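You operate a simulated robot arm through the tools that you are given. There is no shell and no other tool.

You run a simulated robot arm. Do the job below in one go: nothing can be reset, and whatever is moved stays where it is left.

## Task
Swap the turntable's grey disc for the size on the card.
Fine: clamp the new disc; the old disc goes on the bare end of the press rail.
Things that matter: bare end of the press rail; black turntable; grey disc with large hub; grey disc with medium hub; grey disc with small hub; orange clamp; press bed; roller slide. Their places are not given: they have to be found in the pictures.

The check looks at the end state, three seconds after you hand in, the way a careful person would. Anything else that was tipped, shoved, dropped, spilled or broken makes it a failure.

## Robot
A 6-joint arm with a two-finger gripper, fixed in place. Base frame: the origin is at the foot of the arm, x ahead of it, y to its left, z up. Units: m, degrees, N and s.
Its first joint turns from -166.0 to 166.0 degrees. Payload 3.43 kg.
Tool frame: the origin (TCP) lies between the finger pads and is the grasp point; the fingertips stand 0.02 m ahead of it; z points along the fingers, y is the line along which they close. Largest opening 0.19 m; the body of the gripper starts 0.248 m behind the TCP.
Orientation is that of the tool frame in the base frame, as a unit quaternion [w, x, y, z]. With the fingers straight down and closing along the base's y, the tool's x points along the base's -x, its y along +y and its z along -z.

## Interface
- The arm moves only by the tool jog_arm. Its argument "targets" is a list of rows, each a list of 7 numbers: the shift along the tool's x, y, z in mm, then the turn, a rotation vector about the tool's x, y, z in degrees, then the gripper command, from -1 (fully open) to 1 (shut), values between in proportion. In form: [[x, y, z, ax, ay, az, gripper], ...]. A call has 1 to 20 rows; each row is the pose to reach, as a shift and turn from the pose commanded when the call began, along the tool's axes at that moment. Each row takes 0.2 s and may step no farther than 0.05 m and 8.6 degrees from the row before; otherwise, or with a gripper value out of range, the whole call is refused. A pose out of reach is approached as far as the arm can. The call stops where the force on the tool passes 40 N (or 10 N more than at its start, if that is more) or the arm is blocked; 0.2 s more then pass. Each finger travels about 0.045 m/s and halts on what it meets, pressing with about 44 N; the grip force reading is that of the motor and also rises with nothing between the fingers. The clock runs only during rows and for 0.2 s after the last one: add rows that repeat a pose to give the fingers time. The reply holds the time, the measured pose of the TCP, the force on the tool along the base axes, the opening and the grip force, in the units named above and with some noise, with the torque about the TCP (base axes, N m) and any sound that the robot's microphone picked up.
- Cameras (640 x 400 px; columns grow to the right, rows downward): "scene" is fixed at [0.0548, 0.658, 1.6318]; the picture's right is [-0.53, -0.85, 0.00], its down [-0.43, 0.27, -0.86] and it looks along [0.73, -0.46, -0.51] (base axes); focal length 332 px, centre (320, 200). "wrist" rides on the gripper at [0.07, -0.008, -0.288] in the tool frame; the picture's right is [0.12, 0.99, 0.00], its down [-0.96, 0.12, -0.25] and it looks along [-0.25, 0.03, 0.97] (tool axes); focal length 261 px, centre (320, 200).
- capture(camera): a new picture of that camera. It takes no simulated time.
- lift_body(by): slides the trunk up (or, below 0, down) by that many m; the arm rides with it, the base frame stays. It gives what a move gives, with no picture.
- probe_pixels(camera, pixels): there is no depth. For up to 12 entries [column, row, z] of the newest picture of that camera ("zoom" is the newest enlarged one), the place [x, y] in the base frame at which the ray of that pixel passes the height z, good to about 0.003 m, but the place of the scene camera against the robot may be out by one fixed shift of up to 0.018 m in any direction. It takes no simulated time.
- inspect(camera, box): a new picture of the part [left, top, right, bottom] of that camera's present view, enlarged. It takes no simulated time.
- sign_off(): hands the job in; it is judged then, once.

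Leave the gripper open and the arm clear of the work at the hand-in unless told otherwise.

The tools are called after ">>>" by a JSON object that holds its "fn" and its "kwargs". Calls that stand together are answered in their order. jog_arm: Moves the arm, as the interface text tells. Its arguments: {"type":"object","properties":{"targets":{"type":"array","items":{"type":"array","items":{"type":"number"}}}},"required":["targets"]} The other tools are called the same way: lift_body (by) slides the trunk up or down; capture (camera) takes a picture; probe_pixels (camera, pixels) gives the place at which the rays of pixels pass given heights; inspect (camera, box) takes an enlarged picture of a part of a camera's view; sign_off () hands the job in.

At the start:

```text
time: 0.0
position: [0.5887, -0.0012, 1.2822]
ee_rot: [0.0, 0.0, 1.0, 0.0]
wrist_force: [0.4, 0.1, 0.0]
moment: [0.04, -0.02, 0.01]
grip_width: 0.1901
grip_force: 0.0
trunk travel left (down, up): [-0.15, 0.09]
```

scene: 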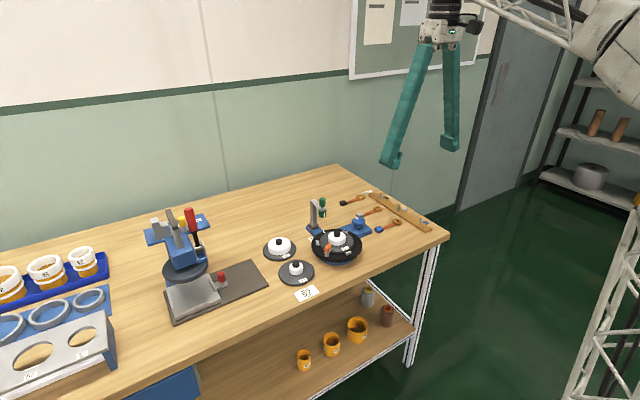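
wrist: 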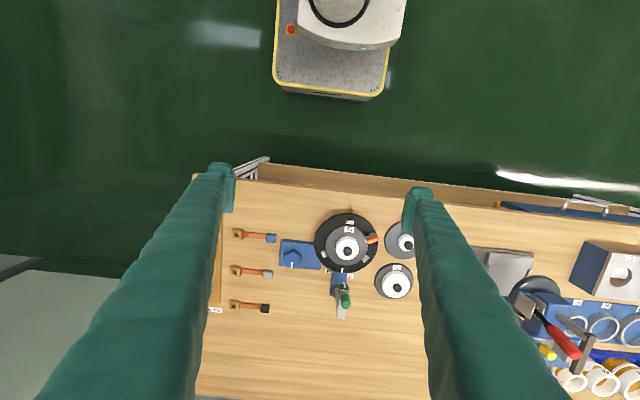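

I see a bench with the turntable near (337,245) in the scene picture, two more discs beside it, a card near (306,293) and a press further left. I'll enlarge these parts.

>>> {"fn": "inspect", "kwargs": {"camera": "scene", "box": [240, 180, 400, 310]}}

>>> {"fn": "inspect", "kwargs": {"camera": "scene", "box": [130, 190, 290, 330]}}

>>> {"fn": "inspect", "kwargs": {"camera": "wrist", "box": [220, 180, 440, 330]}}

>>> {"fn": "inspect", "kwargs": {"camera": "wrist", "box": [440, 190, 640, 390]}}

```text
3.08 times, centred on (320, 245) of scene
```

zoom: 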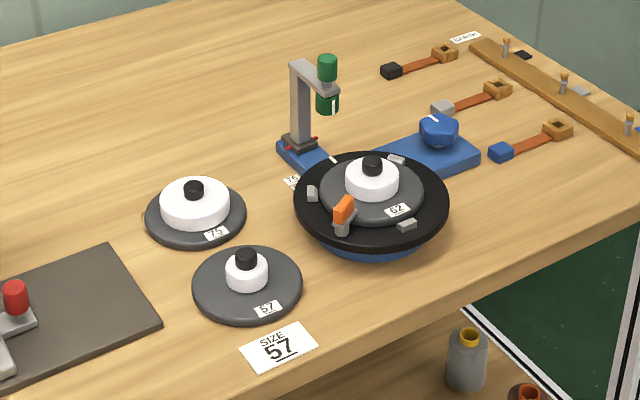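

```text
2.86 times, centred on (210, 260) of scene
```

zoom: 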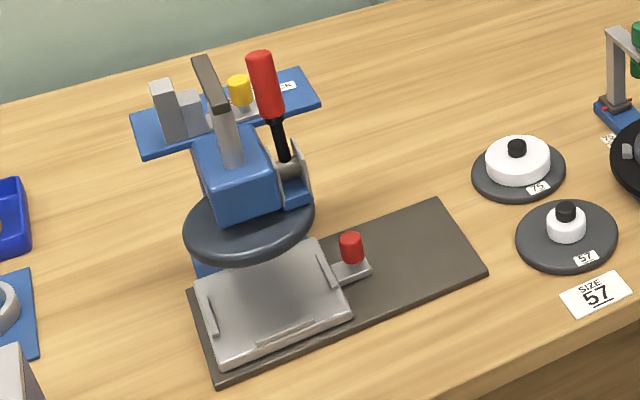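

```text
2.67 times, centred on (330, 255) of wrist
```

zoom: 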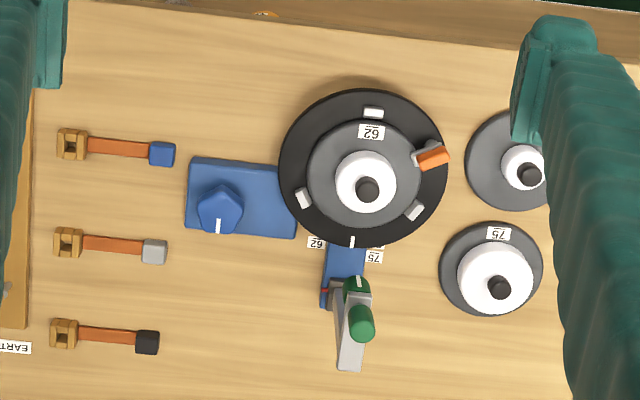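

```text
2.00 times, centred on (540, 290) of wrist
```

zoom: 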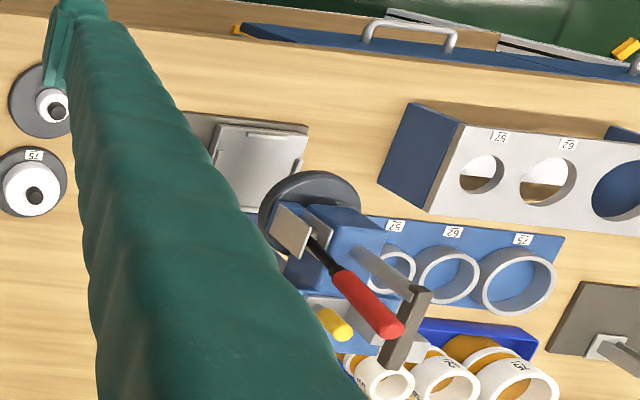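

The card reads "SIZE 57", and the disc marked 57 is the one with the small hub. The 62 disc is on the turntable under an orange clamp. I'll probe matching pixels in both cameras to work out the bench height and the positions.

>>> {"fn": "probe_pixels", "kwargs": {"camera": "scene", "pixels": [[306, 293, 0.7], [306, 293, 0.8], [306, 293, 0.9], [296, 273, 0.8], [280, 247, 0.8], [337, 243, 0.8], [314, 237, 0.8], [230, 283, 0.8]]}}

>>> {"fn": "probe_pixels", "kwargs": {"camera": "wrist", "pixels": [[347, 249, 0.8], [347, 249, 0.7], [347, 249, 0.9], [397, 286, 0.8], [394, 281, 0.8], [394, 281, 0.7], [394, 281, 0.9], [403, 240, 0.8]]}}

```text
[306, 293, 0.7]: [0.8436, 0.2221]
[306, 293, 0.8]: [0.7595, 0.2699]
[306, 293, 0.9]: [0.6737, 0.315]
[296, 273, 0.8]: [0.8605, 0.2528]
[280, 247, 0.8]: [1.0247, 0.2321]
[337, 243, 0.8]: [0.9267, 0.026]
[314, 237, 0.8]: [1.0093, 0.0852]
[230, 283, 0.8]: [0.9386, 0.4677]
```

```text
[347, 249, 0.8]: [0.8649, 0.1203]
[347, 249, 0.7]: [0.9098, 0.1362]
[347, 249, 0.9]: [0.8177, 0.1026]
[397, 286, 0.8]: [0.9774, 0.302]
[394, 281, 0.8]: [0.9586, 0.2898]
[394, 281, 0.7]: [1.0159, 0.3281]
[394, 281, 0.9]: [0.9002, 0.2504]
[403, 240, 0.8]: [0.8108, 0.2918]
```

The rough triangulation puts the bench top near z 0.85–0.9. I'll move lower and closer to the turntable (x≈0.65, y≈0.12, z≈1.15) to see it better.

>>> {"fn": "jog_arm", "kwargs": {"targets": [[-15, 30, 32, 0, 0, 0, -1], [-30, 60, 64, 0, 0, 0, -1], [-45, 90, 96, 0, 0, 0, -1], [-60, 120, 130, 0, 0, 0, -1], [-60, 120, 130, 0, 0, 0, -1]]}}

>>> {"fn": "capture", "kwargs": {"camera": "wrist"}}

```text
time: 1.2
position: [0.6493, 0.1185, 1.1531]
ee_rot: [0.0, -0.001, 1.0, -0.001]
wrist_force: [-0.1, 0.1, 0.3]
moment: [0.02, 0.03, -0.02]
grip_width: 0.19
grip_force: 0.0
trunk travel left (down, up): [-0.15, 0.09]
```

```text
taken
```

wrist: 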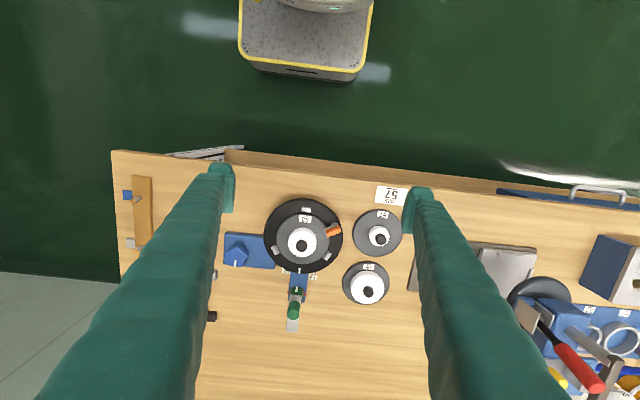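

Now the card shows at wrist (390,195), the discs at (377,233) and (366,284), and the turntable at (303,238). I'll probe these at several heights and zoom in.

>>> {"fn": "probe_pixels", "kwargs": {"camera": "wrist", "pixels": [[390, 195, 0.8], [390, 195, 0.85], [390, 195, 0.9], [377, 233, 0.85], [377, 233, 0.9], [366, 284, 0.85], [303, 238, 0.9], [303, 238, 0.95], [113, 150, 0.85], [113, 150, 0.9]]}}

>>> {"fn": "probe_pixels", "kwargs": {"camera": "scene", "pixels": [[306, 293, 0.8], [306, 293, 0.85], [306, 293, 0.9], [450, 238, 0.85], [450, 238, 0.9], [296, 273, 0.85], [280, 250, 0.85]]}}

>>> {"fn": "inspect", "kwargs": {"camera": "wrist", "box": [220, 170, 410, 340]}}

```text
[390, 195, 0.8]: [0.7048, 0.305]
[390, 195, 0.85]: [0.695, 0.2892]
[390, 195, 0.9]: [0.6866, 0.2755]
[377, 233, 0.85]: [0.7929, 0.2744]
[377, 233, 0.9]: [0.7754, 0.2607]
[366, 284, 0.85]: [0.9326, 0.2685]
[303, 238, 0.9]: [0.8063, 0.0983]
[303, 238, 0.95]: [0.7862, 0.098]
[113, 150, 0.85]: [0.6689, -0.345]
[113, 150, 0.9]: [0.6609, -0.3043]
```

```text
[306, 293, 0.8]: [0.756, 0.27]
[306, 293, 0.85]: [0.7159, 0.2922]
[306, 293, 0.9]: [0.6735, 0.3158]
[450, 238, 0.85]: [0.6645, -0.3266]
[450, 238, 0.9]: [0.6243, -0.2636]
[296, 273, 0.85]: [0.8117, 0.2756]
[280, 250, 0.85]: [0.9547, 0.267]
```

```text
2.35 times, centred on (315, 255) of wrist
```

zoom: 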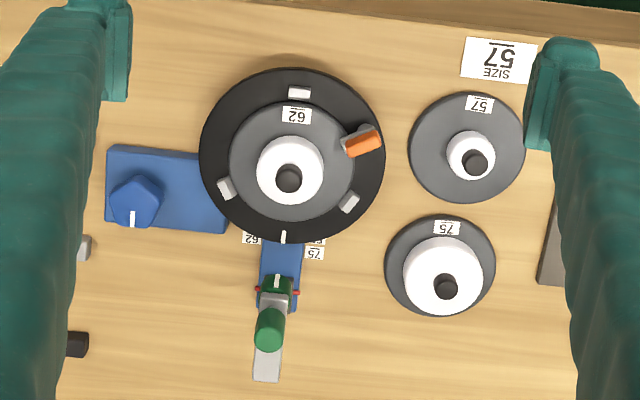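

The bench top is near z≈0.85. The turntable centre is about (0.81,0.10) and the 57 disc about (0.79,0.275). I'll go lower and slightly back for a close look at the clamp and the roller.

>>> {"fn": "jog_arm", "kwargs": {"targets": [[16, 0, 34, 0, 0, 0, -1], [32, 0, 68, 0, 0, 0, -1], [49, 0, 103, 0, 0, 0, -1], [49, 0, 103, 0, 0, 0, -1]]}}

>>> {"fn": "inspect", "kwargs": {"camera": "wrist", "box": [220, 200, 420, 400]}}

>>> {"fn": "capture", "kwargs": {"camera": "wrist"}}

>>> {"fn": "inspect", "kwargs": {"camera": "scene", "box": [300, 190, 380, 275]}}

```text
time: 2.2
position: [0.6003, 0.1195, 1.0487]
ee_rot: [0.0, 0.0, 1.0, 0.0]
wrist_force: [0.3, 0.7, 0.4]
moment: [0.0, -0.02, 0.0]
grip_width: 0.1899
grip_force: 0.0
trunk travel left (down, up): [-0.15, 0.09]
```

```text
2.00 times, centred on (320, 300) of wrist
```

zoom: 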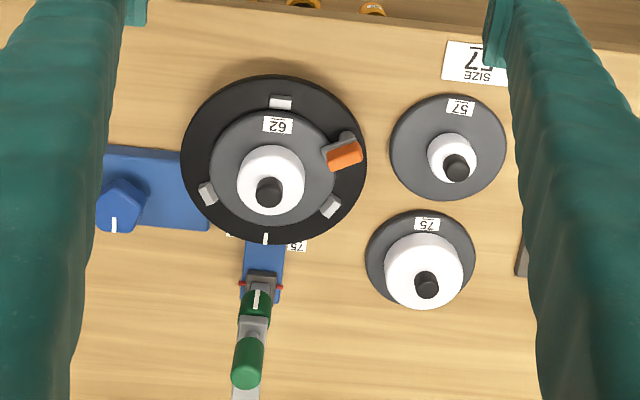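

```text
taken
```

wrist: 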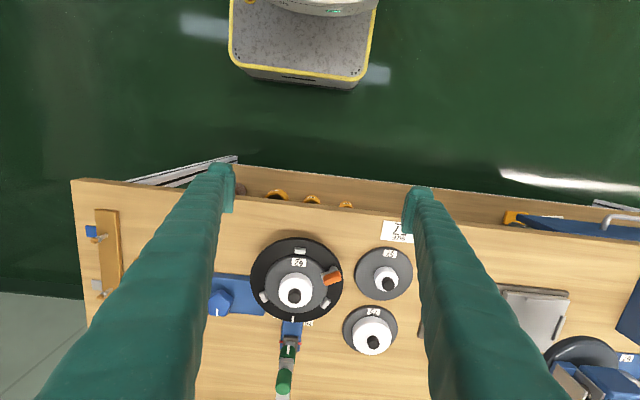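

```text
4.71 times, centred on (340, 232) of scene
```

zoom: 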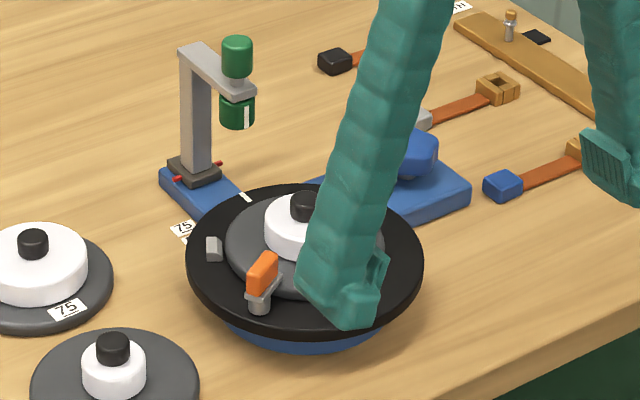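

The orange clamp is a lever on a small post at the disc's rim, near zoom (343,152). I'll move closer to see how it swings.

>>> {"fn": "jog_arm", "kwargs": {"targets": [[-35, 7, 15, 0, 0, 0, -1], [-70, 14, 30, 0, 0, 0, -1], [-105, 20, 48, 0, 0, 0, -1], [-105, 20, 48, 0, 0, 0, -1]]}}

>>> {"fn": "capture", "kwargs": {"camera": "wrist"}}

>>> {"fn": "inspect", "kwargs": {"camera": "wrist", "box": [220, 170, 400, 320]}}

>>> {"fn": "inspect", "kwargs": {"camera": "scene", "box": [310, 210, 370, 270]}}

```text
time: 3.2
position: [0.7053, 0.1394, 1.0]
ee_rot: [0.0, 0.0, 1.0, 0.0]
wrist_force: [0.6, -0.5, 0.5]
moment: [-0.04, 0.03, -0.04]
grip_width: 0.1901
grip_force: 0.1
trunk travel left (down, up): [-0.15, 0.09]
```

```text
taken
```

wrist: 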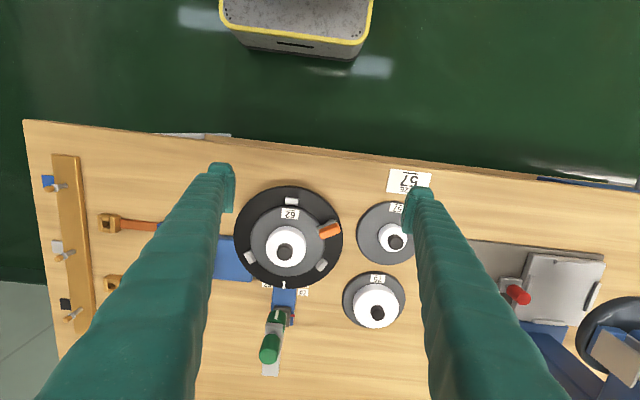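

```text
2.67 times, centred on (310, 245) of wrist
```

zoom: 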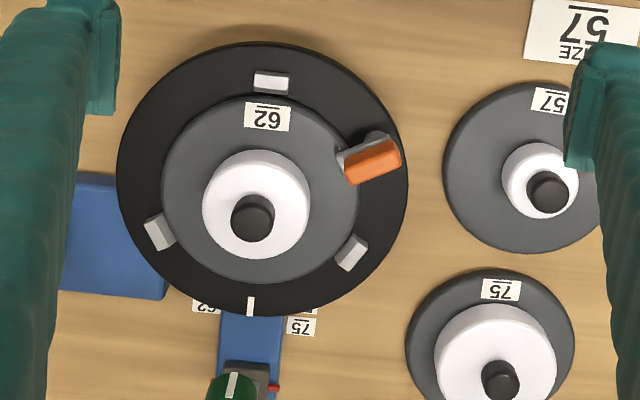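

```text
6.67 times, centred on (340, 240) of scene
```

zoom: 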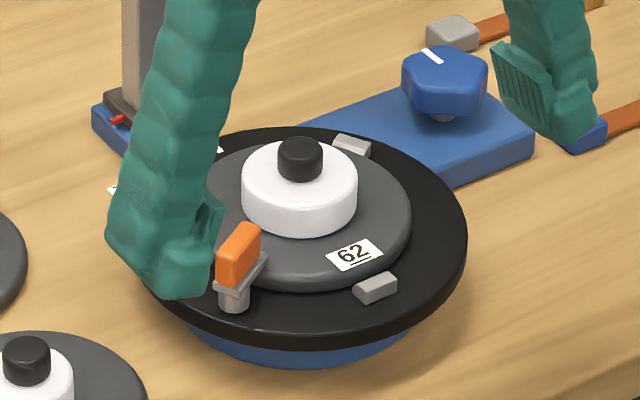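

The clamp is a bar pivoted on a post outside the disc, with an orange grip on top, and its tip lies over the disc's rim. I need heights, so I'll probe the current wrist picture to compare with the earlier pose.

>>> {"fn": "probe_pixels", "kwargs": {"camera": "wrist", "pixels": [[409, 182, 0.84], [409, 182, 0.86], [409, 182, 0.88], [329.5, 230.8, 0.92], [329.5, 230.8, 0.94], [331.7, 221.4, 0.92], [288.3, 236.8, 0.9], [288.3, 236.8, 0.92], [285, 251, 0.94], [285, 251, 0.96], [376, 313, 0.9], [376, 313, 0.92]]}}

>>> {"fn": "inspect", "kwargs": {"camera": "wrist", "box": [340, 150, 440, 220]}}

```text
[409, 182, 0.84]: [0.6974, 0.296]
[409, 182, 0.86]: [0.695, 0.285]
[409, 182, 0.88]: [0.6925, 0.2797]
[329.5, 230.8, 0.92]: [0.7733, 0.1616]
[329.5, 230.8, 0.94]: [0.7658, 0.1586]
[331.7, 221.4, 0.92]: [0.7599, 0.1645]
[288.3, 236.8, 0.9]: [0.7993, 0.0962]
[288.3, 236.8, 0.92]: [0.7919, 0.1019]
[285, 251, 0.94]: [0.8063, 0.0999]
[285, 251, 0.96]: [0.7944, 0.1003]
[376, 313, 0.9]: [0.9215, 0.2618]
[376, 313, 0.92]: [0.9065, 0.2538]
```

```text
5.71 times, centred on (390, 185) of wrist
```

zoom: 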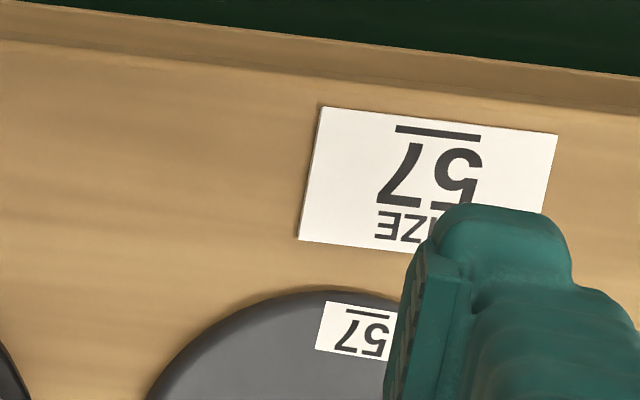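

The probes are a little noisy, so I want a low side view for heights. I'll back up to about (0.60,0.12,1.06) and tilt the tool 45° so the wrist camera looks across the bench.

>>> {"fn": "jog_arm", "kwargs": {"targets": [[17, -3, -10, 0, -7.5, 0, -1], [35, -6, -20, 0, -15, 0, -1], [52, -10, -30, 0, -22.5, 0, -1], [70, -13, -40, 0, -30, 0, -1], [87, -16, -50, 0, -37.5, 0, -1], [105, -20, -60, 0, -45, 0, -1], [105, -20, -60, 0, -45, 0, -1]]}}

>>> {"fn": "capture", "kwargs": {"camera": "wrist"}}

>>> {"fn": "inspect", "kwargs": {"camera": "wrist", "box": [220, 130, 420, 260]}}

```text
time: 4.8
position: [0.6002, 0.1193, 1.0601]
ee_rot: [0.383, 0.0, 0.924, 0.001]
wrist_force: [0.2, 0.8, -0.4]
moment: [0.0, 0.0, -0.06]
grip_width: 0.19
grip_force: 0.1
trunk travel left (down, up): [-0.15, 0.09]
```

```text
taken
```

wrist: 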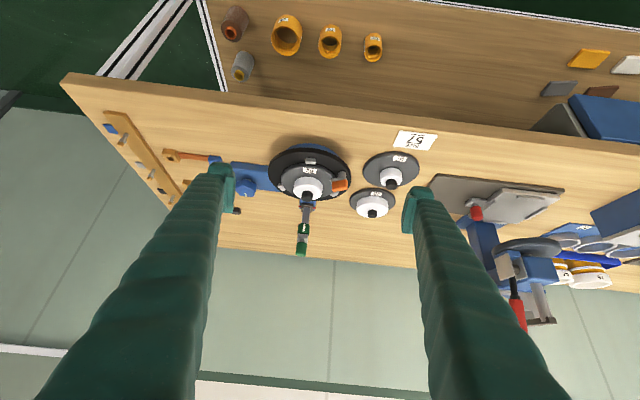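

```text
3.08 times, centred on (320, 195) of wrist
```

zoom: 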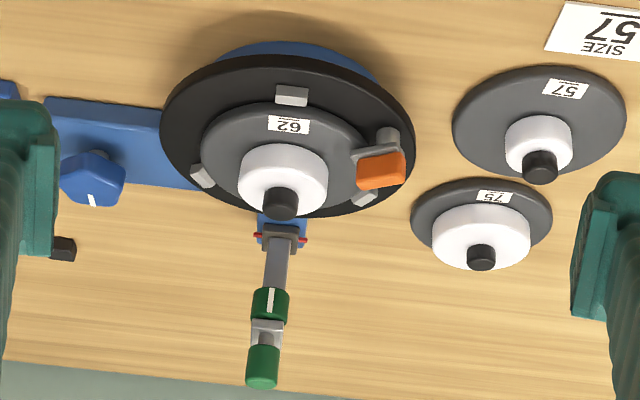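

From this low view I estimate these heights:

| Feature | z (m) |
|---|---|
| Bench | ≈0.85 |
| Turntable top | ≈0.89 |
| 62 hub top | ≈0.93 |
| Its knob top | ≈0.945 |

The clamp post sits under the orange block. Next I'll straighten the tool and look down at the press rail from about (0.6,0.36,1.12).

>>> {"fn": "jog_arm", "kwargs": {"targets": [[-7, 40, -7, 0, 7.5, 0, -1], [-14, 80, -14, 0, 15, 0, -1], [-21, 120, -21, 0, 22.5, 0, -1], [-28, 160, -28, 0, 30, 0, -1], [-35, 200, -35, 0, 37.5, 0, -1], [-42, 240, -42, 0, 45, 0, -1], [-42, 240, -42, 0, 45, 0, -1]]}}

>>> {"fn": "capture", "kwargs": {"camera": "wrist"}}

>>> {"fn": "inspect", "kwargs": {"camera": "wrist", "box": [220, 170, 430, 330]}}

```text
time: 6.4
position: [0.5995, 0.3608, 1.1195]
ee_rot: [-0.001, 0.0, 1.0, -0.001]
wrist_force: [0.6, 0.3, -0.4]
moment: [-0.08, 0.09, 0.02]
grip_width: 0.19
grip_force: 0.0
trunk travel left (down, up): [-0.15, 0.09]
```

```text
taken
```

wrist: 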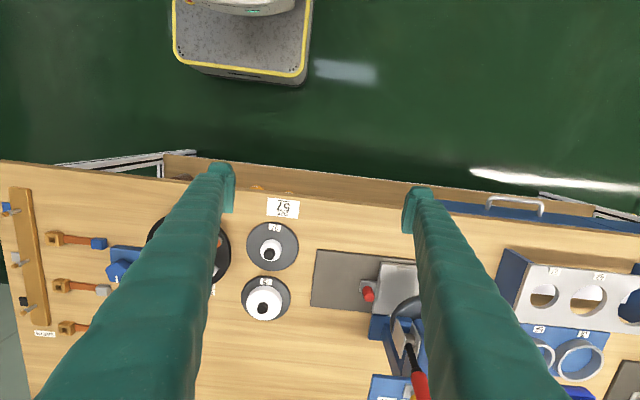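

```text
2.50 times, centred on (325, 250) of wrist
```

zoom: 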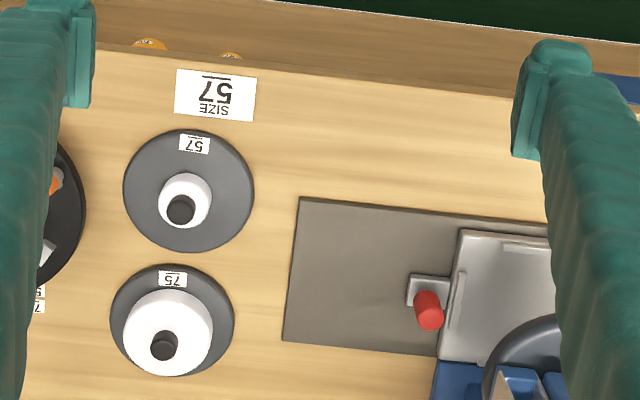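

The rail's bare end runs from y≈0.377 to about 0.485 at the red knob bracket, and x runs 0.786–0.937. Next I'll go above the orange clamp, around (0.777,0.163), with the tool turned +68° so the fingers close across the block, and check the view from there.

>>> {"fn": "jog_arm", "kwargs": {"targets": [[-22, -25, 15, 0, 0, 8.5, -1], [-44, -50, 30, 0, 0, 17, -0.8], [-66, -74, 45, 0, 0, 25.5, -0.5], [-88, -99, 60, 0, 0, 34, -0.2], [-111, -124, 75, 0, 0, 42.5, 0.1], [-133, -148, 90, 0, 0, 51, 0.3], [-155, -173, 105, 0, 0, 59.5, 0.37], [-177, -198, 120, 0, 0, 68, 0.37], [-177, -198, 120, 0, 0, 68, 0.37], [-177, -198, 120, 0, 0, 68, 0.37]]}}

>>> {"fn": "capture", "kwargs": {"camera": "wrist"}}

>>> {"fn": "inspect", "kwargs": {"camera": "wrist", "box": [240, 180, 400, 290]}}

>>> {"fn": "inspect", "kwargs": {"camera": "scene", "box": [300, 190, 380, 275]}}

```text
time: 8.6
position: [0.7767, 0.1619, 0.9995]
ee_rot: [0.001, 0.559, 0.829, 0.0]
wrist_force: [0.4, 0.2, 0.0]
moment: [0.04, 0.03, 0.01]
grip_width: 0.0599
grip_force: 0.2
trunk travel left (down, up): [-0.15, 0.09]
```

```text
taken
```

wrist: 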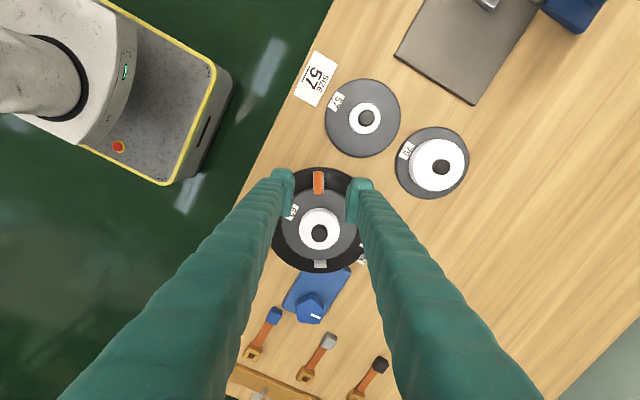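

```text
3.64 times, centred on (320, 235) of wrist
```

zoom: 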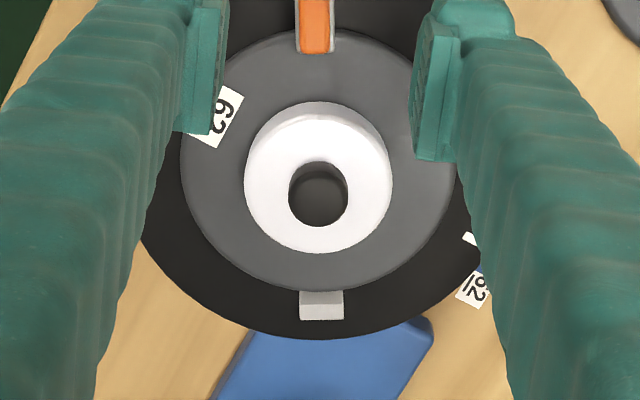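

```text
4.71 times, centred on (340, 232) of scene
```

zoom: 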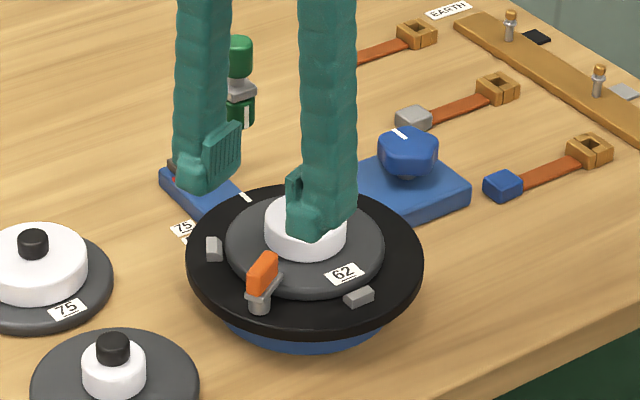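

The view lines up with the block at wrist (318,183), and the block looks about 7° off the tool's x axis. I'll zoom on it for exact positions.

>>> {"fn": "inspect", "kwargs": {"camera": "wrist", "box": [280, 155, 360, 205]}}

>>> {"fn": "probe_pixels", "kwargs": {"camera": "zoom", "pixels": [[320, 200, 0.92]]}}

```text
8.00 times, centred on (320, 180) of wrist
```

zoom: 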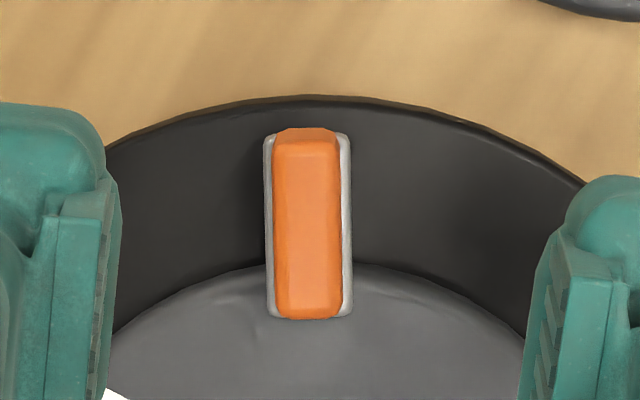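

```text
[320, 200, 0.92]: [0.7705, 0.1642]
```

I'll probe the block's ends and sides, plus the rim edge.

>>> {"fn": "probe_pixels", "kwargs": {"camera": "zoom", "pixels": [[306, 140, 0.93], [309, 308, 0.93], [273, 225, 0.93], [341, 225, 0.93], [309, 140, 0.908], [309, 314, 0.908], [307, 222, 0.93], [307, 222, 0.92]]}}

>>> {"fn": "capture", "kwargs": {"camera": "wrist"}}

>>> {"fn": "probe_pixels", "kwargs": {"camera": "wrist", "pixels": [[319, 234, 0.947], [320, 229, 0.93], [321, 265, 0.9], [319.5, 218, 0.889], [366, 118, 0.857], [370, 118, 0.9], [320, 206, 0.89]]}}

```text
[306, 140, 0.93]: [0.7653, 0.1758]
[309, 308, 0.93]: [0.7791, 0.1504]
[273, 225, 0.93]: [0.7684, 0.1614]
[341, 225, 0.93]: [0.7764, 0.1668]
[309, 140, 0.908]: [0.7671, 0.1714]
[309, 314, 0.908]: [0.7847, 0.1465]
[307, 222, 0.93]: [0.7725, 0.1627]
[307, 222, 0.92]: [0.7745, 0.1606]
```

```text
taken
```

wrist: 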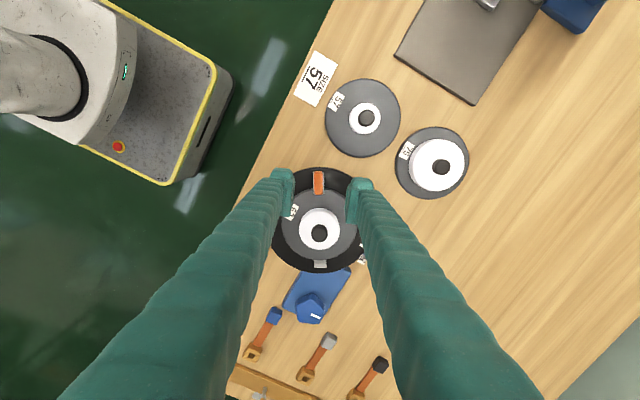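

```text
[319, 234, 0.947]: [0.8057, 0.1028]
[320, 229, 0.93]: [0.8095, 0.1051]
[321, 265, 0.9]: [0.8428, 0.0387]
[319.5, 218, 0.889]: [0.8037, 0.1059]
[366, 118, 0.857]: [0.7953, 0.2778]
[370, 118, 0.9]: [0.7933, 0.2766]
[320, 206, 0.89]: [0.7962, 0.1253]
```

The block's centre is about (0.773,0.162), pointing along 118.5°, and about 10 mm wide. The post is about 4.5 mm outward, near (0.7714,0.1655). I'll put the TCP on the post axis, turn −6.5° and go partway down to check.

>>> {"fn": "jog_arm", "kwargs": {"targets": [[5.3, -3.6, 15, 0, 0, -6.5, 0.6], [5.3, -3.6, 40, 0, 0, -6.5, 0.6], [5.3, -3.6, 40, 0, 0, -6.5, 0.6]]}}

>>> {"fn": "inspect", "kwargs": {"camera": "wrist", "box": [280, 155, 360, 205]}}

>>> {"fn": "inspect", "kwargs": {"camera": "scene", "box": [305, 215, 365, 265]}}

```text
time: 9.4
position: [0.7722, 0.1638, 0.9611]
ee_rot: [0.0, 0.512, 0.859, 0.0]
wrist_force: [0.5, 0.0, 0.4]
moment: [0.02, -0.01, -0.02]
grip_width: 0.038
grip_force: 0.0
trunk travel left (down, up): [-0.15, 0.09]
```

```text
8.00 times, centred on (320, 180) of wrist
```

zoom: 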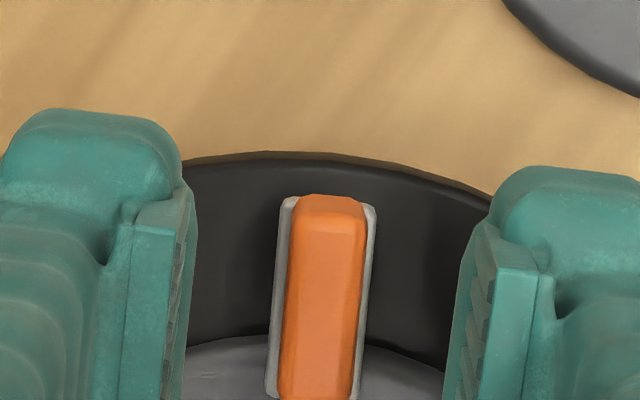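

```text
8.00 times, centred on (335, 240) of scene
```

zoom: 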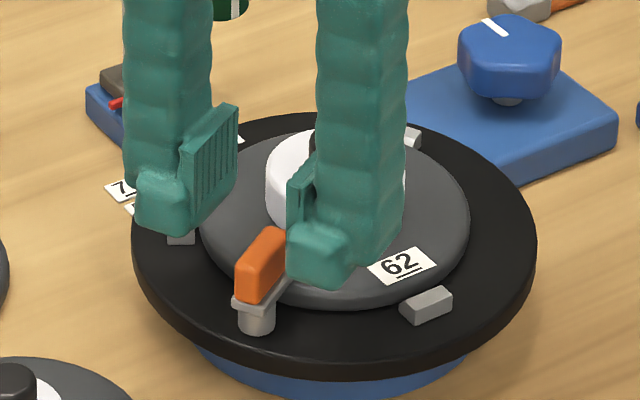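

The fingers straddle the block symmetrically. I'll go down to z≈0.927 so the tips are just above the disc level, checking the force, before closing.

>>> {"fn": "jog_arm", "kwargs": {"targets": [[1, 0, 17, 0, 0, 0, 0.6], [1, 0, 33, 0, 0, 0, 0.6], [1, 0, 33, 0, 0, 0, 0.6]]}}

>>> {"fn": "inspect", "kwargs": {"camera": "scene", "box": [305, 215, 365, 265]}}

>>> {"fn": "inspect", "kwargs": {"camera": "wrist", "box": [280, 165, 360, 215]}}

```text
time: 10.2
position: [0.7712, 0.1659, 0.9273]
ee_rot: [0.0, 0.511, 0.86, 0.001]
wrist_force: [-0.1, -0.6, 0.0]
moment: [0.01, 0.0, 0.01]
grip_width: 0.0381
grip_force: 0.2
trunk travel left (down, up): [-0.15, 0.09]
```

```text
8.00 times, centred on (335, 240) of scene
```

zoom: 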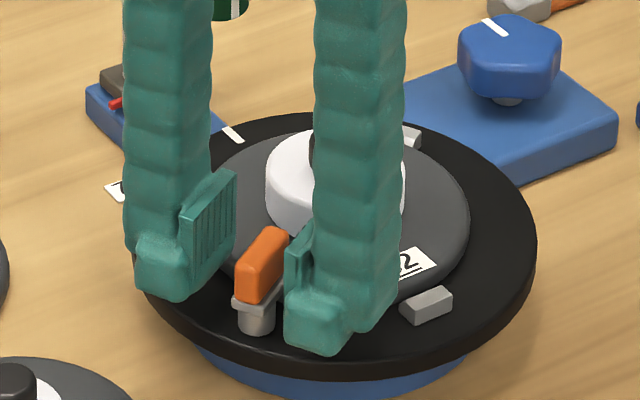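

```text
8.00 times, centred on (320, 190) of wrist
```

zoom: 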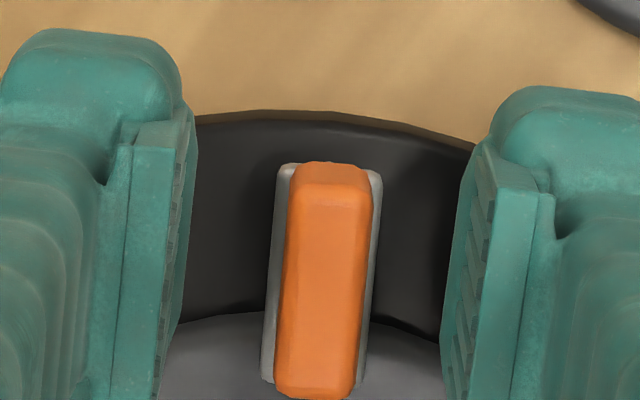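

The block sits about 1 mm towards tool +y and about 2° off, so I'll correct that and close on it.

>>> {"fn": "jog_arm", "kwargs": {"targets": [[0, 1.2, 0, 0, 0, -2, 0.6], [0, 1.2, 0, 0, 0, -2, 1], [0, 1.2, 0, 0, 0, -2, 1], [0, 1.2, 0, 0, 0, -2, 1], [0, 1.2, 0, 0, 0, -2, 1]]}}

>>> {"fn": "inspect", "kwargs": {"camera": "scene", "box": [305, 215, 365, 265]}}

```text
time: 11.4
position: [0.7718, 0.1656, 0.9269]
ee_rot: [0.0, 0.496, 0.868, 0.001]
wrist_force: [-3.6, -1.7, -0.6]
moment: [0.02, 0.02, -0.03]
grip_width: 0.0111
grip_force: 44.6
trunk travel left (down, up): [-0.15, 0.09]
```

```text
8.00 times, centred on (335, 240) of scene
```

zoom: 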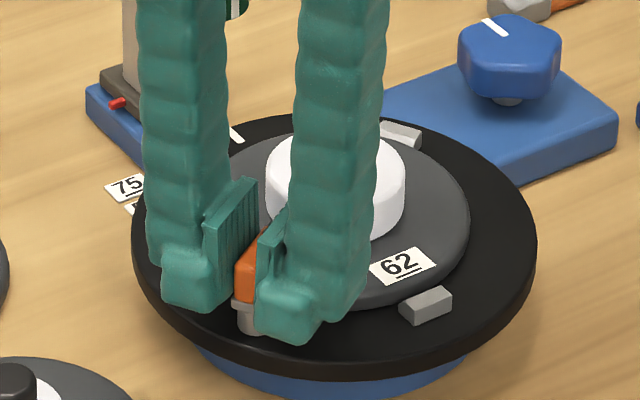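

Gripped, at an 11 mm opening with low side force. I'll test a small swing of +16° about the post and read the moment.

>>> {"fn": "jog_arm", "kwargs": {"targets": [[0, 0, 0, 0, 0, 4, 1], [0, 0, 0, 0, 0, 8, 1], [0, 0, 0, 0, 0, 12, 1], [0, 0, 0, 0, 0, 16, 1], [0, 0, 0, 0, 0, 16, 1]]}}

>>> {"fn": "inspect", "kwargs": {"camera": "scene", "box": [305, 215, 365, 265]}}

>>> {"fn": "capture", "kwargs": {"camera": "wrist"}}

```text
time: 12.6
position: [0.7727, 0.1684, 0.9272]
ee_rot: [0.001, 0.612, 0.791, 0.001]
wrist_force: [4.5, 14.3, 9.5]
moment: [-0.38, -0.26, 1.53]
grip_width: 0.017
grip_force: 45.0
trunk travel left (down, up): [-0.15, 0.09]
```

```text
8.00 times, centred on (335, 240) of scene
```

zoom: 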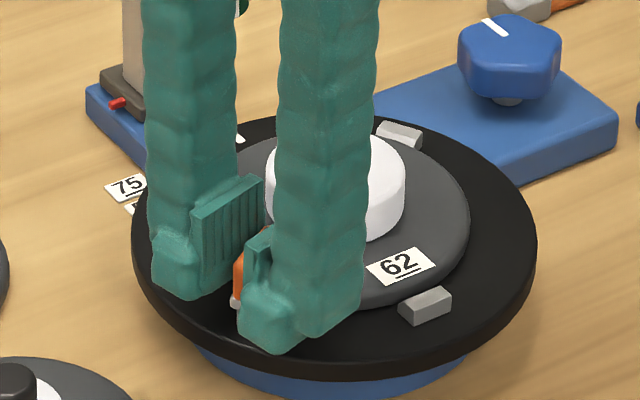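

```text
taken
```

wrist: 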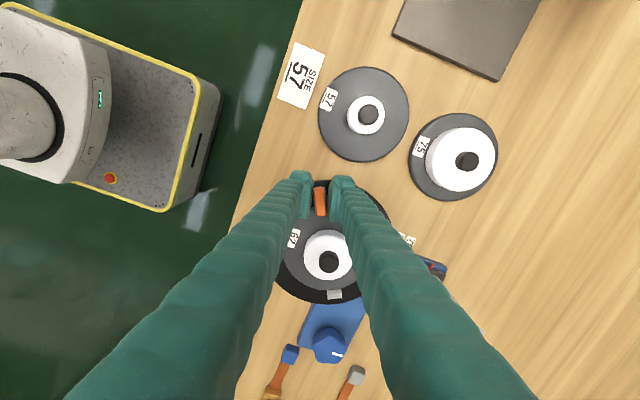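

The opening widened to 17 mm and the moment rose to 1.5 N·m, so the clamp resists this way and the block stayed put. I'll go back and try the other direction.

>>> {"fn": "jog_arm", "kwargs": {"targets": [[0, 0, 0, 0, 0, -4, 1], [0, 0, 0, 0, 0, -8, 1], [0, 0, 0, 0, 0, -12, 1], [0, 0, 0, 0, 0, -16, 1], [0, 0, 0, 0, 0, -16, 1]]}}

>>> {"fn": "inspect", "kwargs": {"camera": "wrist", "box": [280, 165, 360, 215]}}

```text
time: 13.8
position: [0.7724, 0.1661, 0.9279]
ee_rot: [-0.001, 0.496, 0.868, 0.0]
wrist_force: [-3.2, 3.4, 7.9]
moment: [0.17, 0.12, -0.04]
grip_width: 0.0105
grip_force: 44.3
trunk travel left (down, up): [-0.15, 0.09]
```

```text
8.00 times, centred on (320, 190) of wrist
```

zoom: 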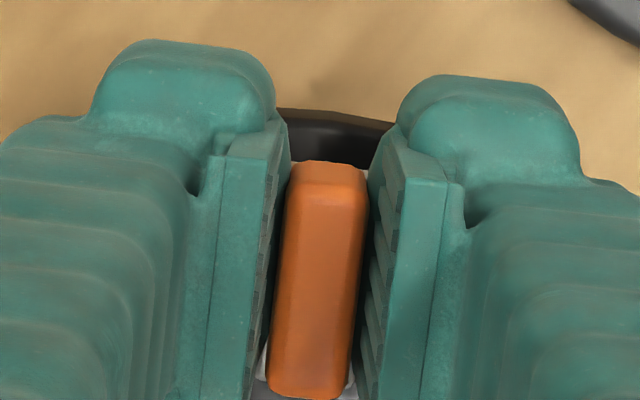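

Back at the start angle, with the block held squarely at 10.5 mm. Now I'll try swinging the other way (−).

>>> {"fn": "jog_arm", "kwargs": {"targets": [[0, 0, 0, 0, 0, -3, 1], [0, 0, 0, 0, 0, -6, 1], [0, 0, 0, 0, 0, -9, 1], [0, 0, 0, 0, 0, -12, 1], [0, 0, 0, 0, 0, -12, 1]]}}

>>> {"fn": "inspect", "kwargs": {"camera": "wrist", "box": [280, 165, 360, 215]}}

>>> {"fn": "inspect", "kwargs": {"camera": "scene", "box": [305, 215, 365, 265]}}

```text
time: 15.0
position: [0.7735, 0.167, 0.9281]
ee_rot: [-0.001, 0.403, 0.915, 0.001]
wrist_force: [-1.1, -5.9, 4.4]
moment: [-0.21, -0.14, 0.01]
grip_width: 0.011
grip_force: 44.6
trunk travel left (down, up): [-0.15, 0.09]
```

```text
8.00 times, centred on (320, 190) of wrist
```

zoom: 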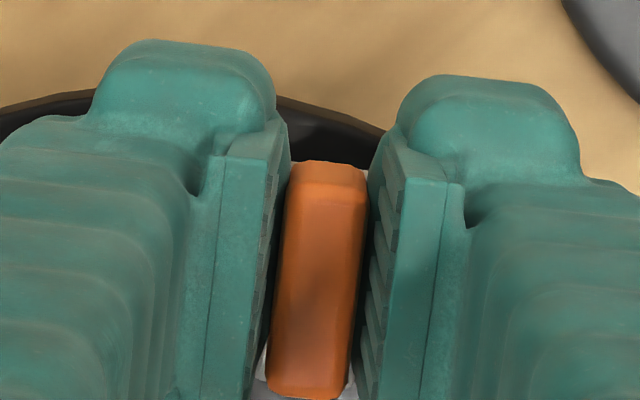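

```text
8.00 times, centred on (335, 240) of scene
```

zoom: 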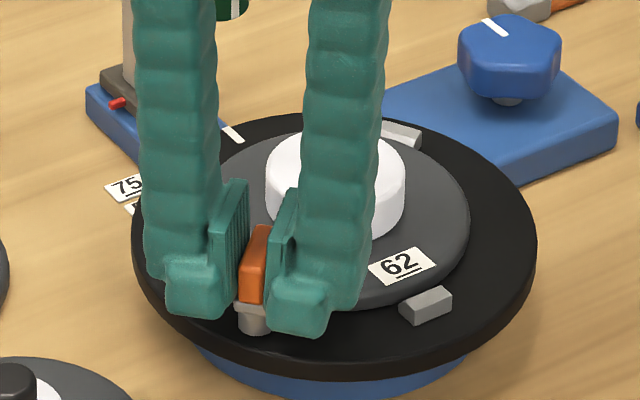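

It swings freely this way, and the disc and turntable stay still. I'll continue to about 90° total.

>>> {"fn": "jog_arm", "kwargs": {"targets": [[0, 0, 0, 0, 0, -6, 1], [0, 0, 0, 0, 0, -12, 1], [0, 0, 0, 0, 0, -18, 1], [0, 0, 0, 0, 0, -24, 1], [0, 0, 0, 0, 0, -30, 1], [0, 0, 0, 0, 0, -36, 1], [0, 0, 0, 0, 0, -36, 1]]}}

>>> {"fn": "inspect", "kwargs": {"camera": "wrist", "box": [280, 165, 360, 215]}}

>>> {"fn": "inspect", "kwargs": {"camera": "scene", "box": [305, 215, 365, 265]}}

```text
time: 16.6
position: [0.7726, 0.1668, 0.9271]
ee_rot: [-0.001, 0.1, 0.995, 0.0]
wrist_force: [0.8, -11.1, 4.1]
moment: [-0.11, -0.06, 0.04]
grip_width: 0.011
grip_force: 44.3
trunk travel left (down, up): [-0.15, 0.09]
```

```text
8.00 times, centred on (320, 190) of wrist
```

zoom: 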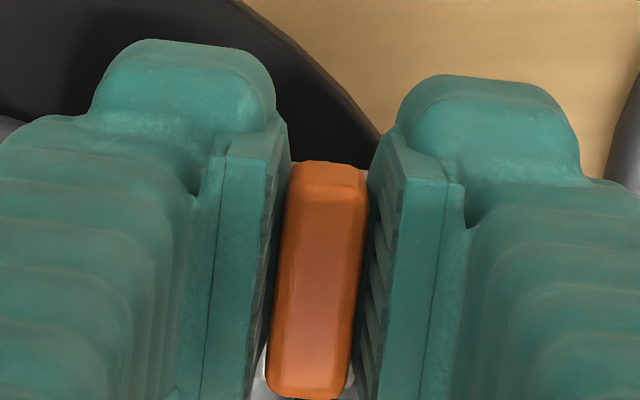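

```text
8.00 times, centred on (335, 240) of scene
```

zoom: 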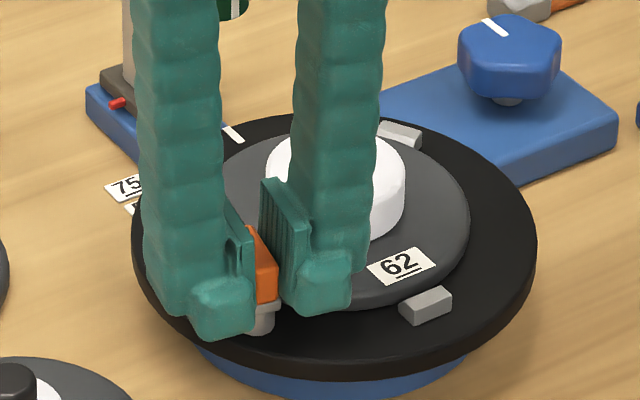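

48° done with the turntable unmoved. A side force of −11 N in y suggests a ~1 mm axis offset, so I'll ease that and continue to ~95°.

>>> {"fn": "jog_arm", "kwargs": {"targets": [[0, -1, 0, 0, 0, -6, 1], [0, -1, 0, 0, 0, -12, 1], [0, -1, 0, 0, 0, -18, 1], [0, -1, 0, 0, 0, -24, 1], [0, -1, 0, 0, 0, -30, 1], [0, -1, 0, 0, 0, -36, 1], [0, -1, 0, 0, 0, -42, 1], [0, -1, 0, 0, 0, -42, 1]]}}

>>> {"fn": "inspect", "kwargs": {"camera": "wrist", "box": [280, 165, 360, 215]}}

>>> {"fn": "inspect", "kwargs": {"camera": "scene", "box": [305, 215, 365, 265]}}

```text
time: 18.4
position: [0.7709, 0.1659, 0.927]
ee_rot: [0.0, -0.265, 0.964, 0.0]
wrist_force: [-1.9, -1.3, 3.3]
moment: [-0.08, 0.07, -0.13]
grip_width: 0.0112
grip_force: 44.1
trunk travel left (down, up): [-0.15, 0.09]
```

```text
8.00 times, centred on (320, 190) of wrist
```

zoom: 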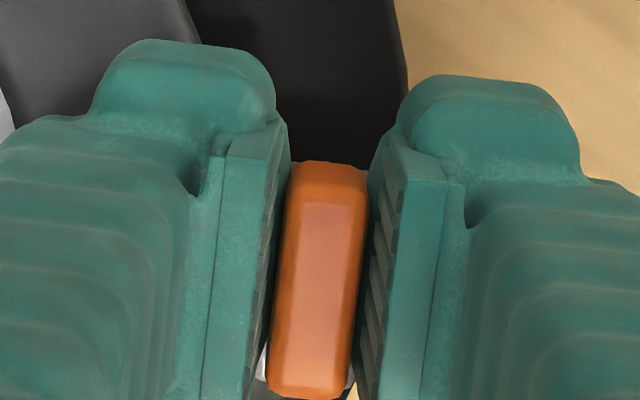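

```text
8.00 times, centred on (335, 240) of scene
```

zoom: 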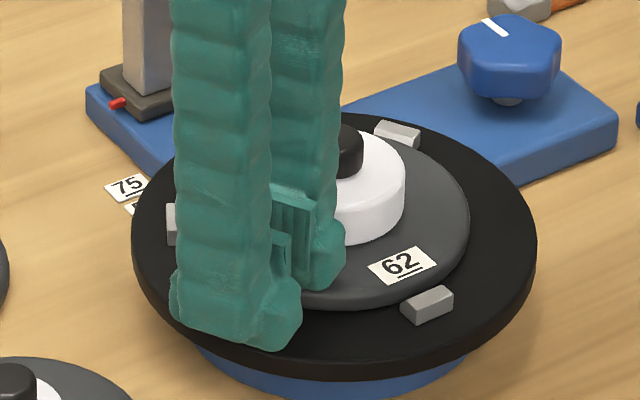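

The clamp is now about 90° round, lying tangentially clear of the disc, and the moment is near zero. I'll open a little, rise straight up and look.

>>> {"fn": "jog_arm", "kwargs": {"targets": [[0, 0, 0, 0, 0, 0, 0.68], [0, 0, 0, 0, 0, 0, 0.68], [0, 0, -25, 0, 0, 0, 0.68], [0, 0, -60, 0, 0, 0, 0.68], [0, 0, -100, 0, 0, 0, 0.68], [0, 0, -100, 0, 0, 0, 0.68]]}}

>>> {"fn": "capture", "kwargs": {"camera": "wrist"}}

>>> {"fn": "inspect", "kwargs": {"camera": "scene", "box": [305, 215, 365, 265]}}

```text
time: 19.8
position: [0.7719, 0.1665, 1.0266]
ee_rot: [-0.001, -0.263, 0.965, 0.0]
wrist_force: [-0.2, -0.7, 0.8]
moment: [0.02, -0.02, -0.02]
grip_width: 0.0303
grip_force: 0.1
trunk travel left (down, up): [-0.15, 0.09]
```

```text
taken
```

wrist: 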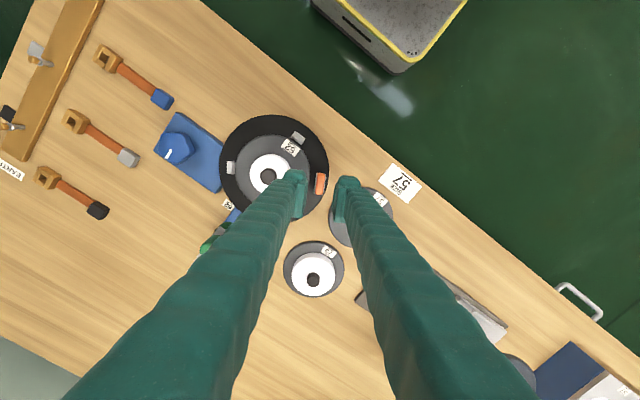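

```text
8.00 times, centred on (335, 240) of scene
```

zoom: 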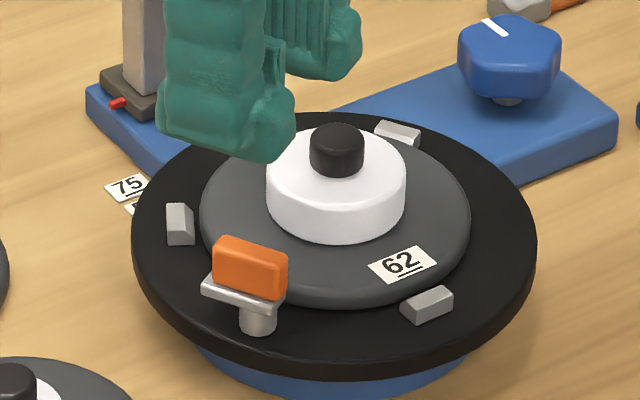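

The clamp is swung tangential. I'll zoom in to confirm it clears the disc's rim.

>>> {"fn": "inspect", "kwargs": {"camera": "wrist", "box": [215, 110, 345, 225]}}

```text
3.48 times, centred on (280, 168) of wrist
```

zoom: 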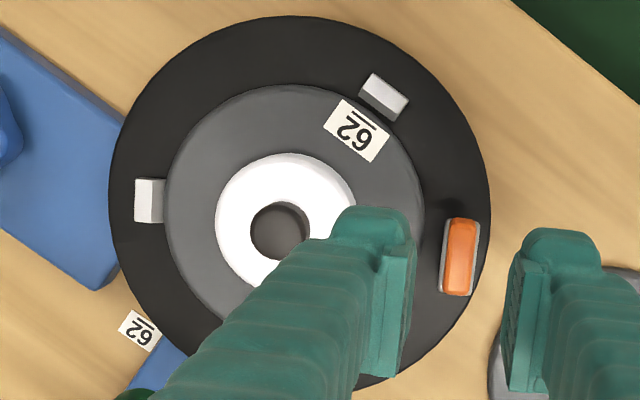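

The clamp is clear of the rim. Next I'll move over the turntable centre (~0.805,0.103) and turn another −29.5° so the fingers fall between lugs and clamp, with the opening at about 80 mm.

>>> {"fn": "jog_arm", "kwargs": {"targets": [[1, -18, 0, 0, 0, -7.4, 0.5], [2, -36, 0, 0, 0, -14.8, 0.3], [3, -54, 0, 0, 0, -22.1, 0.16], [3.7, -71.5, 0, 0, 0, -29.5, 0.16], [3.7, -71.5, 0, 0, 0, -29.5, 0.16], [3.7, -71.5, 0, 0, 0, -29.5, 0.16]]}}

>>> {"fn": "capture", "kwargs": {"camera": "wrist"}}

>>> {"fn": "inspect", "kwargs": {"camera": "wrist", "box": [240, 130, 400, 230]}}

>>> {"fn": "capture", "kwargs": {"camera": "scene"}}

```text
time: 21.2
position: [0.805, 0.1009, 1.0273]
ee_rot: [0.001, -0.5, 0.866, 0.001]
wrist_force: [0.0, 0.4, -0.2]
moment: [0.02, 0.02, 0.01]
grip_width: 0.0797
grip_force: 0.1
trunk travel left (down, up): [-0.15, 0.09]
```

```text
taken
```

wrist: 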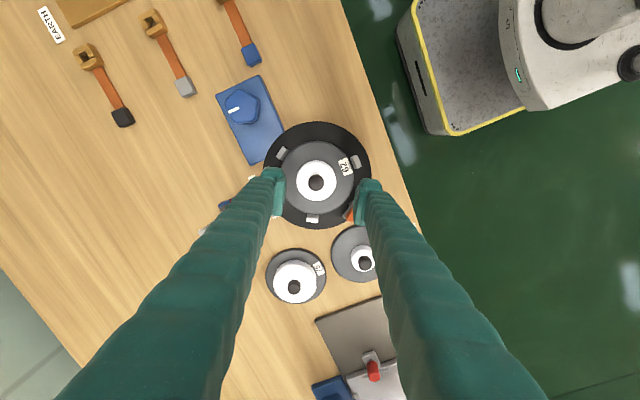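

```text
4.00 times, centred on (320, 180) of wrist
```

zoom: 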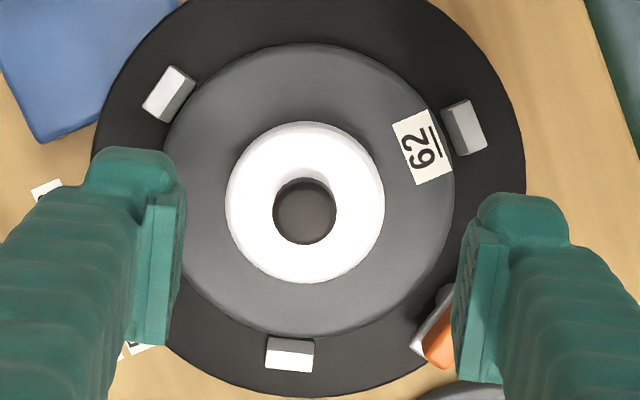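

```text
taken
```

scene: 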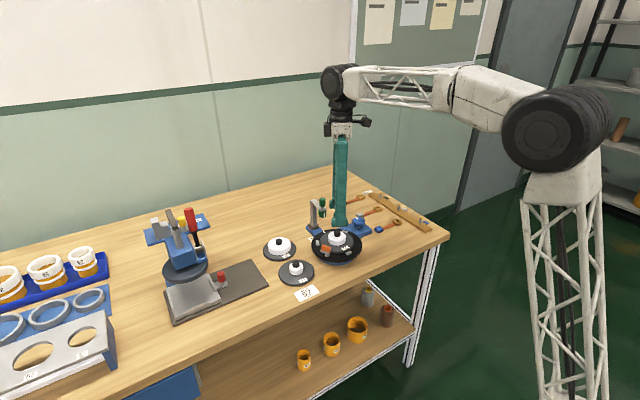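

The hub centre measures about (−1, −5) mm from the TCP in tool axes. I'll correct this, go down to z≈0.965 and recheck.

>>> {"fn": "jog_arm", "kwargs": {"targets": [[-1, -5, 20, 0, 0, 0, 0.16], [-1, -5, 40, 0, 0, 0, 0.16], [-1, -5, 62, 0, 0, 0, 0.16], [-1, -5, 62, 0, 0, 0, 0.16]]}}

>>> {"fn": "inspect", "kwargs": {"camera": "wrist", "box": [240, 130, 400, 230]}}

>>> {"fn": "inspect", "kwargs": {"camera": "scene", "box": [305, 215, 365, 265]}}

```text
time: 22.2
position: [0.8104, 0.1008, 0.9652]
ee_rot: [0.001, -0.501, 0.866, 0.001]
wrist_force: [0.1, -0.8, 0.1]
moment: [0.0, 0.02, 0.01]
grip_width: 0.0798
grip_force: 0.0
trunk travel left (down, up): [-0.15, 0.09]
```

```text
4.00 times, centred on (320, 180) of wrist
```

zoom: 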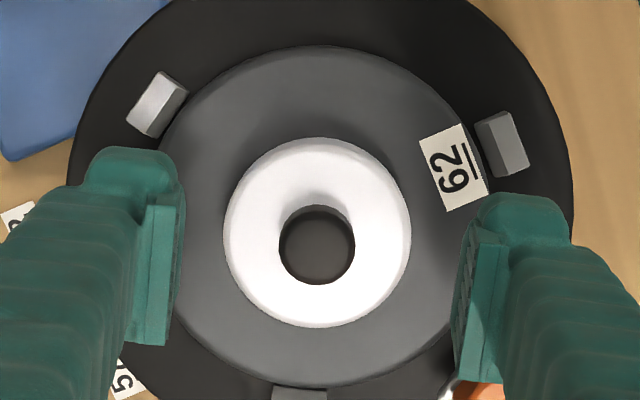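

```text
8.00 times, centred on (335, 240) of scene
```

zoom: 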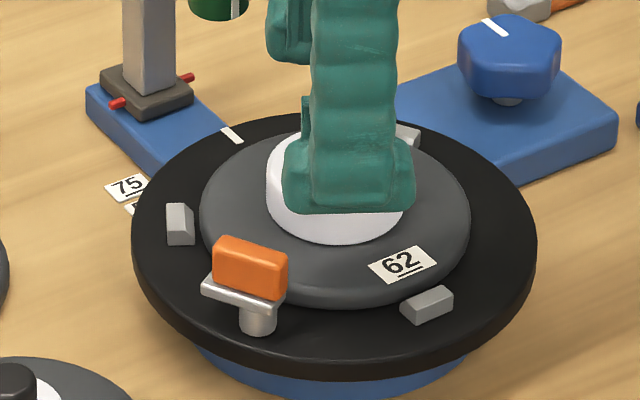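

The hub is centred within about 1 mm. I'll go down to z≈0.927 and close on the hub.

>>> {"fn": "jog_arm", "kwargs": {"targets": [[1, 0, 20, 0, 0, 0, 0.16], [1, 0, 38, 0, 0, 0, 0.16], [1, 0, 38, 0, 0, 0, 0.16]]}}

>>> {"fn": "inspect", "kwargs": {"camera": "wrist", "box": [240, 150, 400, 250]}}

>>> {"fn": "inspect", "kwargs": {"camera": "scene", "box": [305, 215, 365, 265]}}

```text
time: 23.0
position: [0.8094, 0.1006, 0.9267]
ee_rot: [0.0, -0.5, 0.866, -0.001]
wrist_force: [0.5, 0.2, 0.2]
moment: [-0.04, 0.01, 0.0]
grip_width: 0.0798
grip_force: 0.1
trunk travel left (down, up): [-0.15, 0.09]
```

```text
4.00 times, centred on (320, 200) of wrist
```

zoom: 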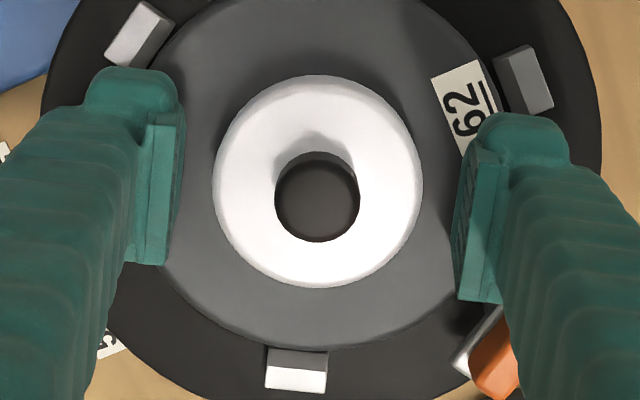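

```text
8.00 times, centred on (335, 240) of scene
```

zoom: 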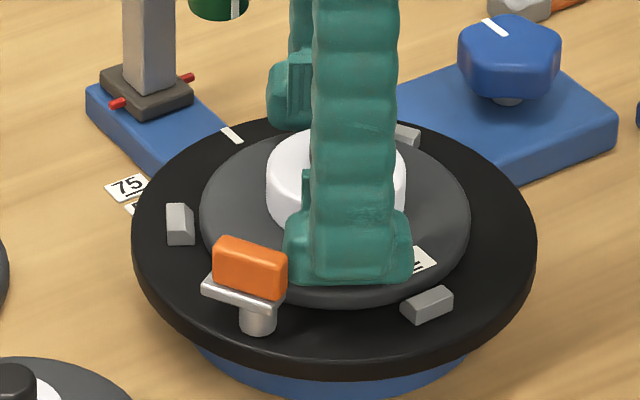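

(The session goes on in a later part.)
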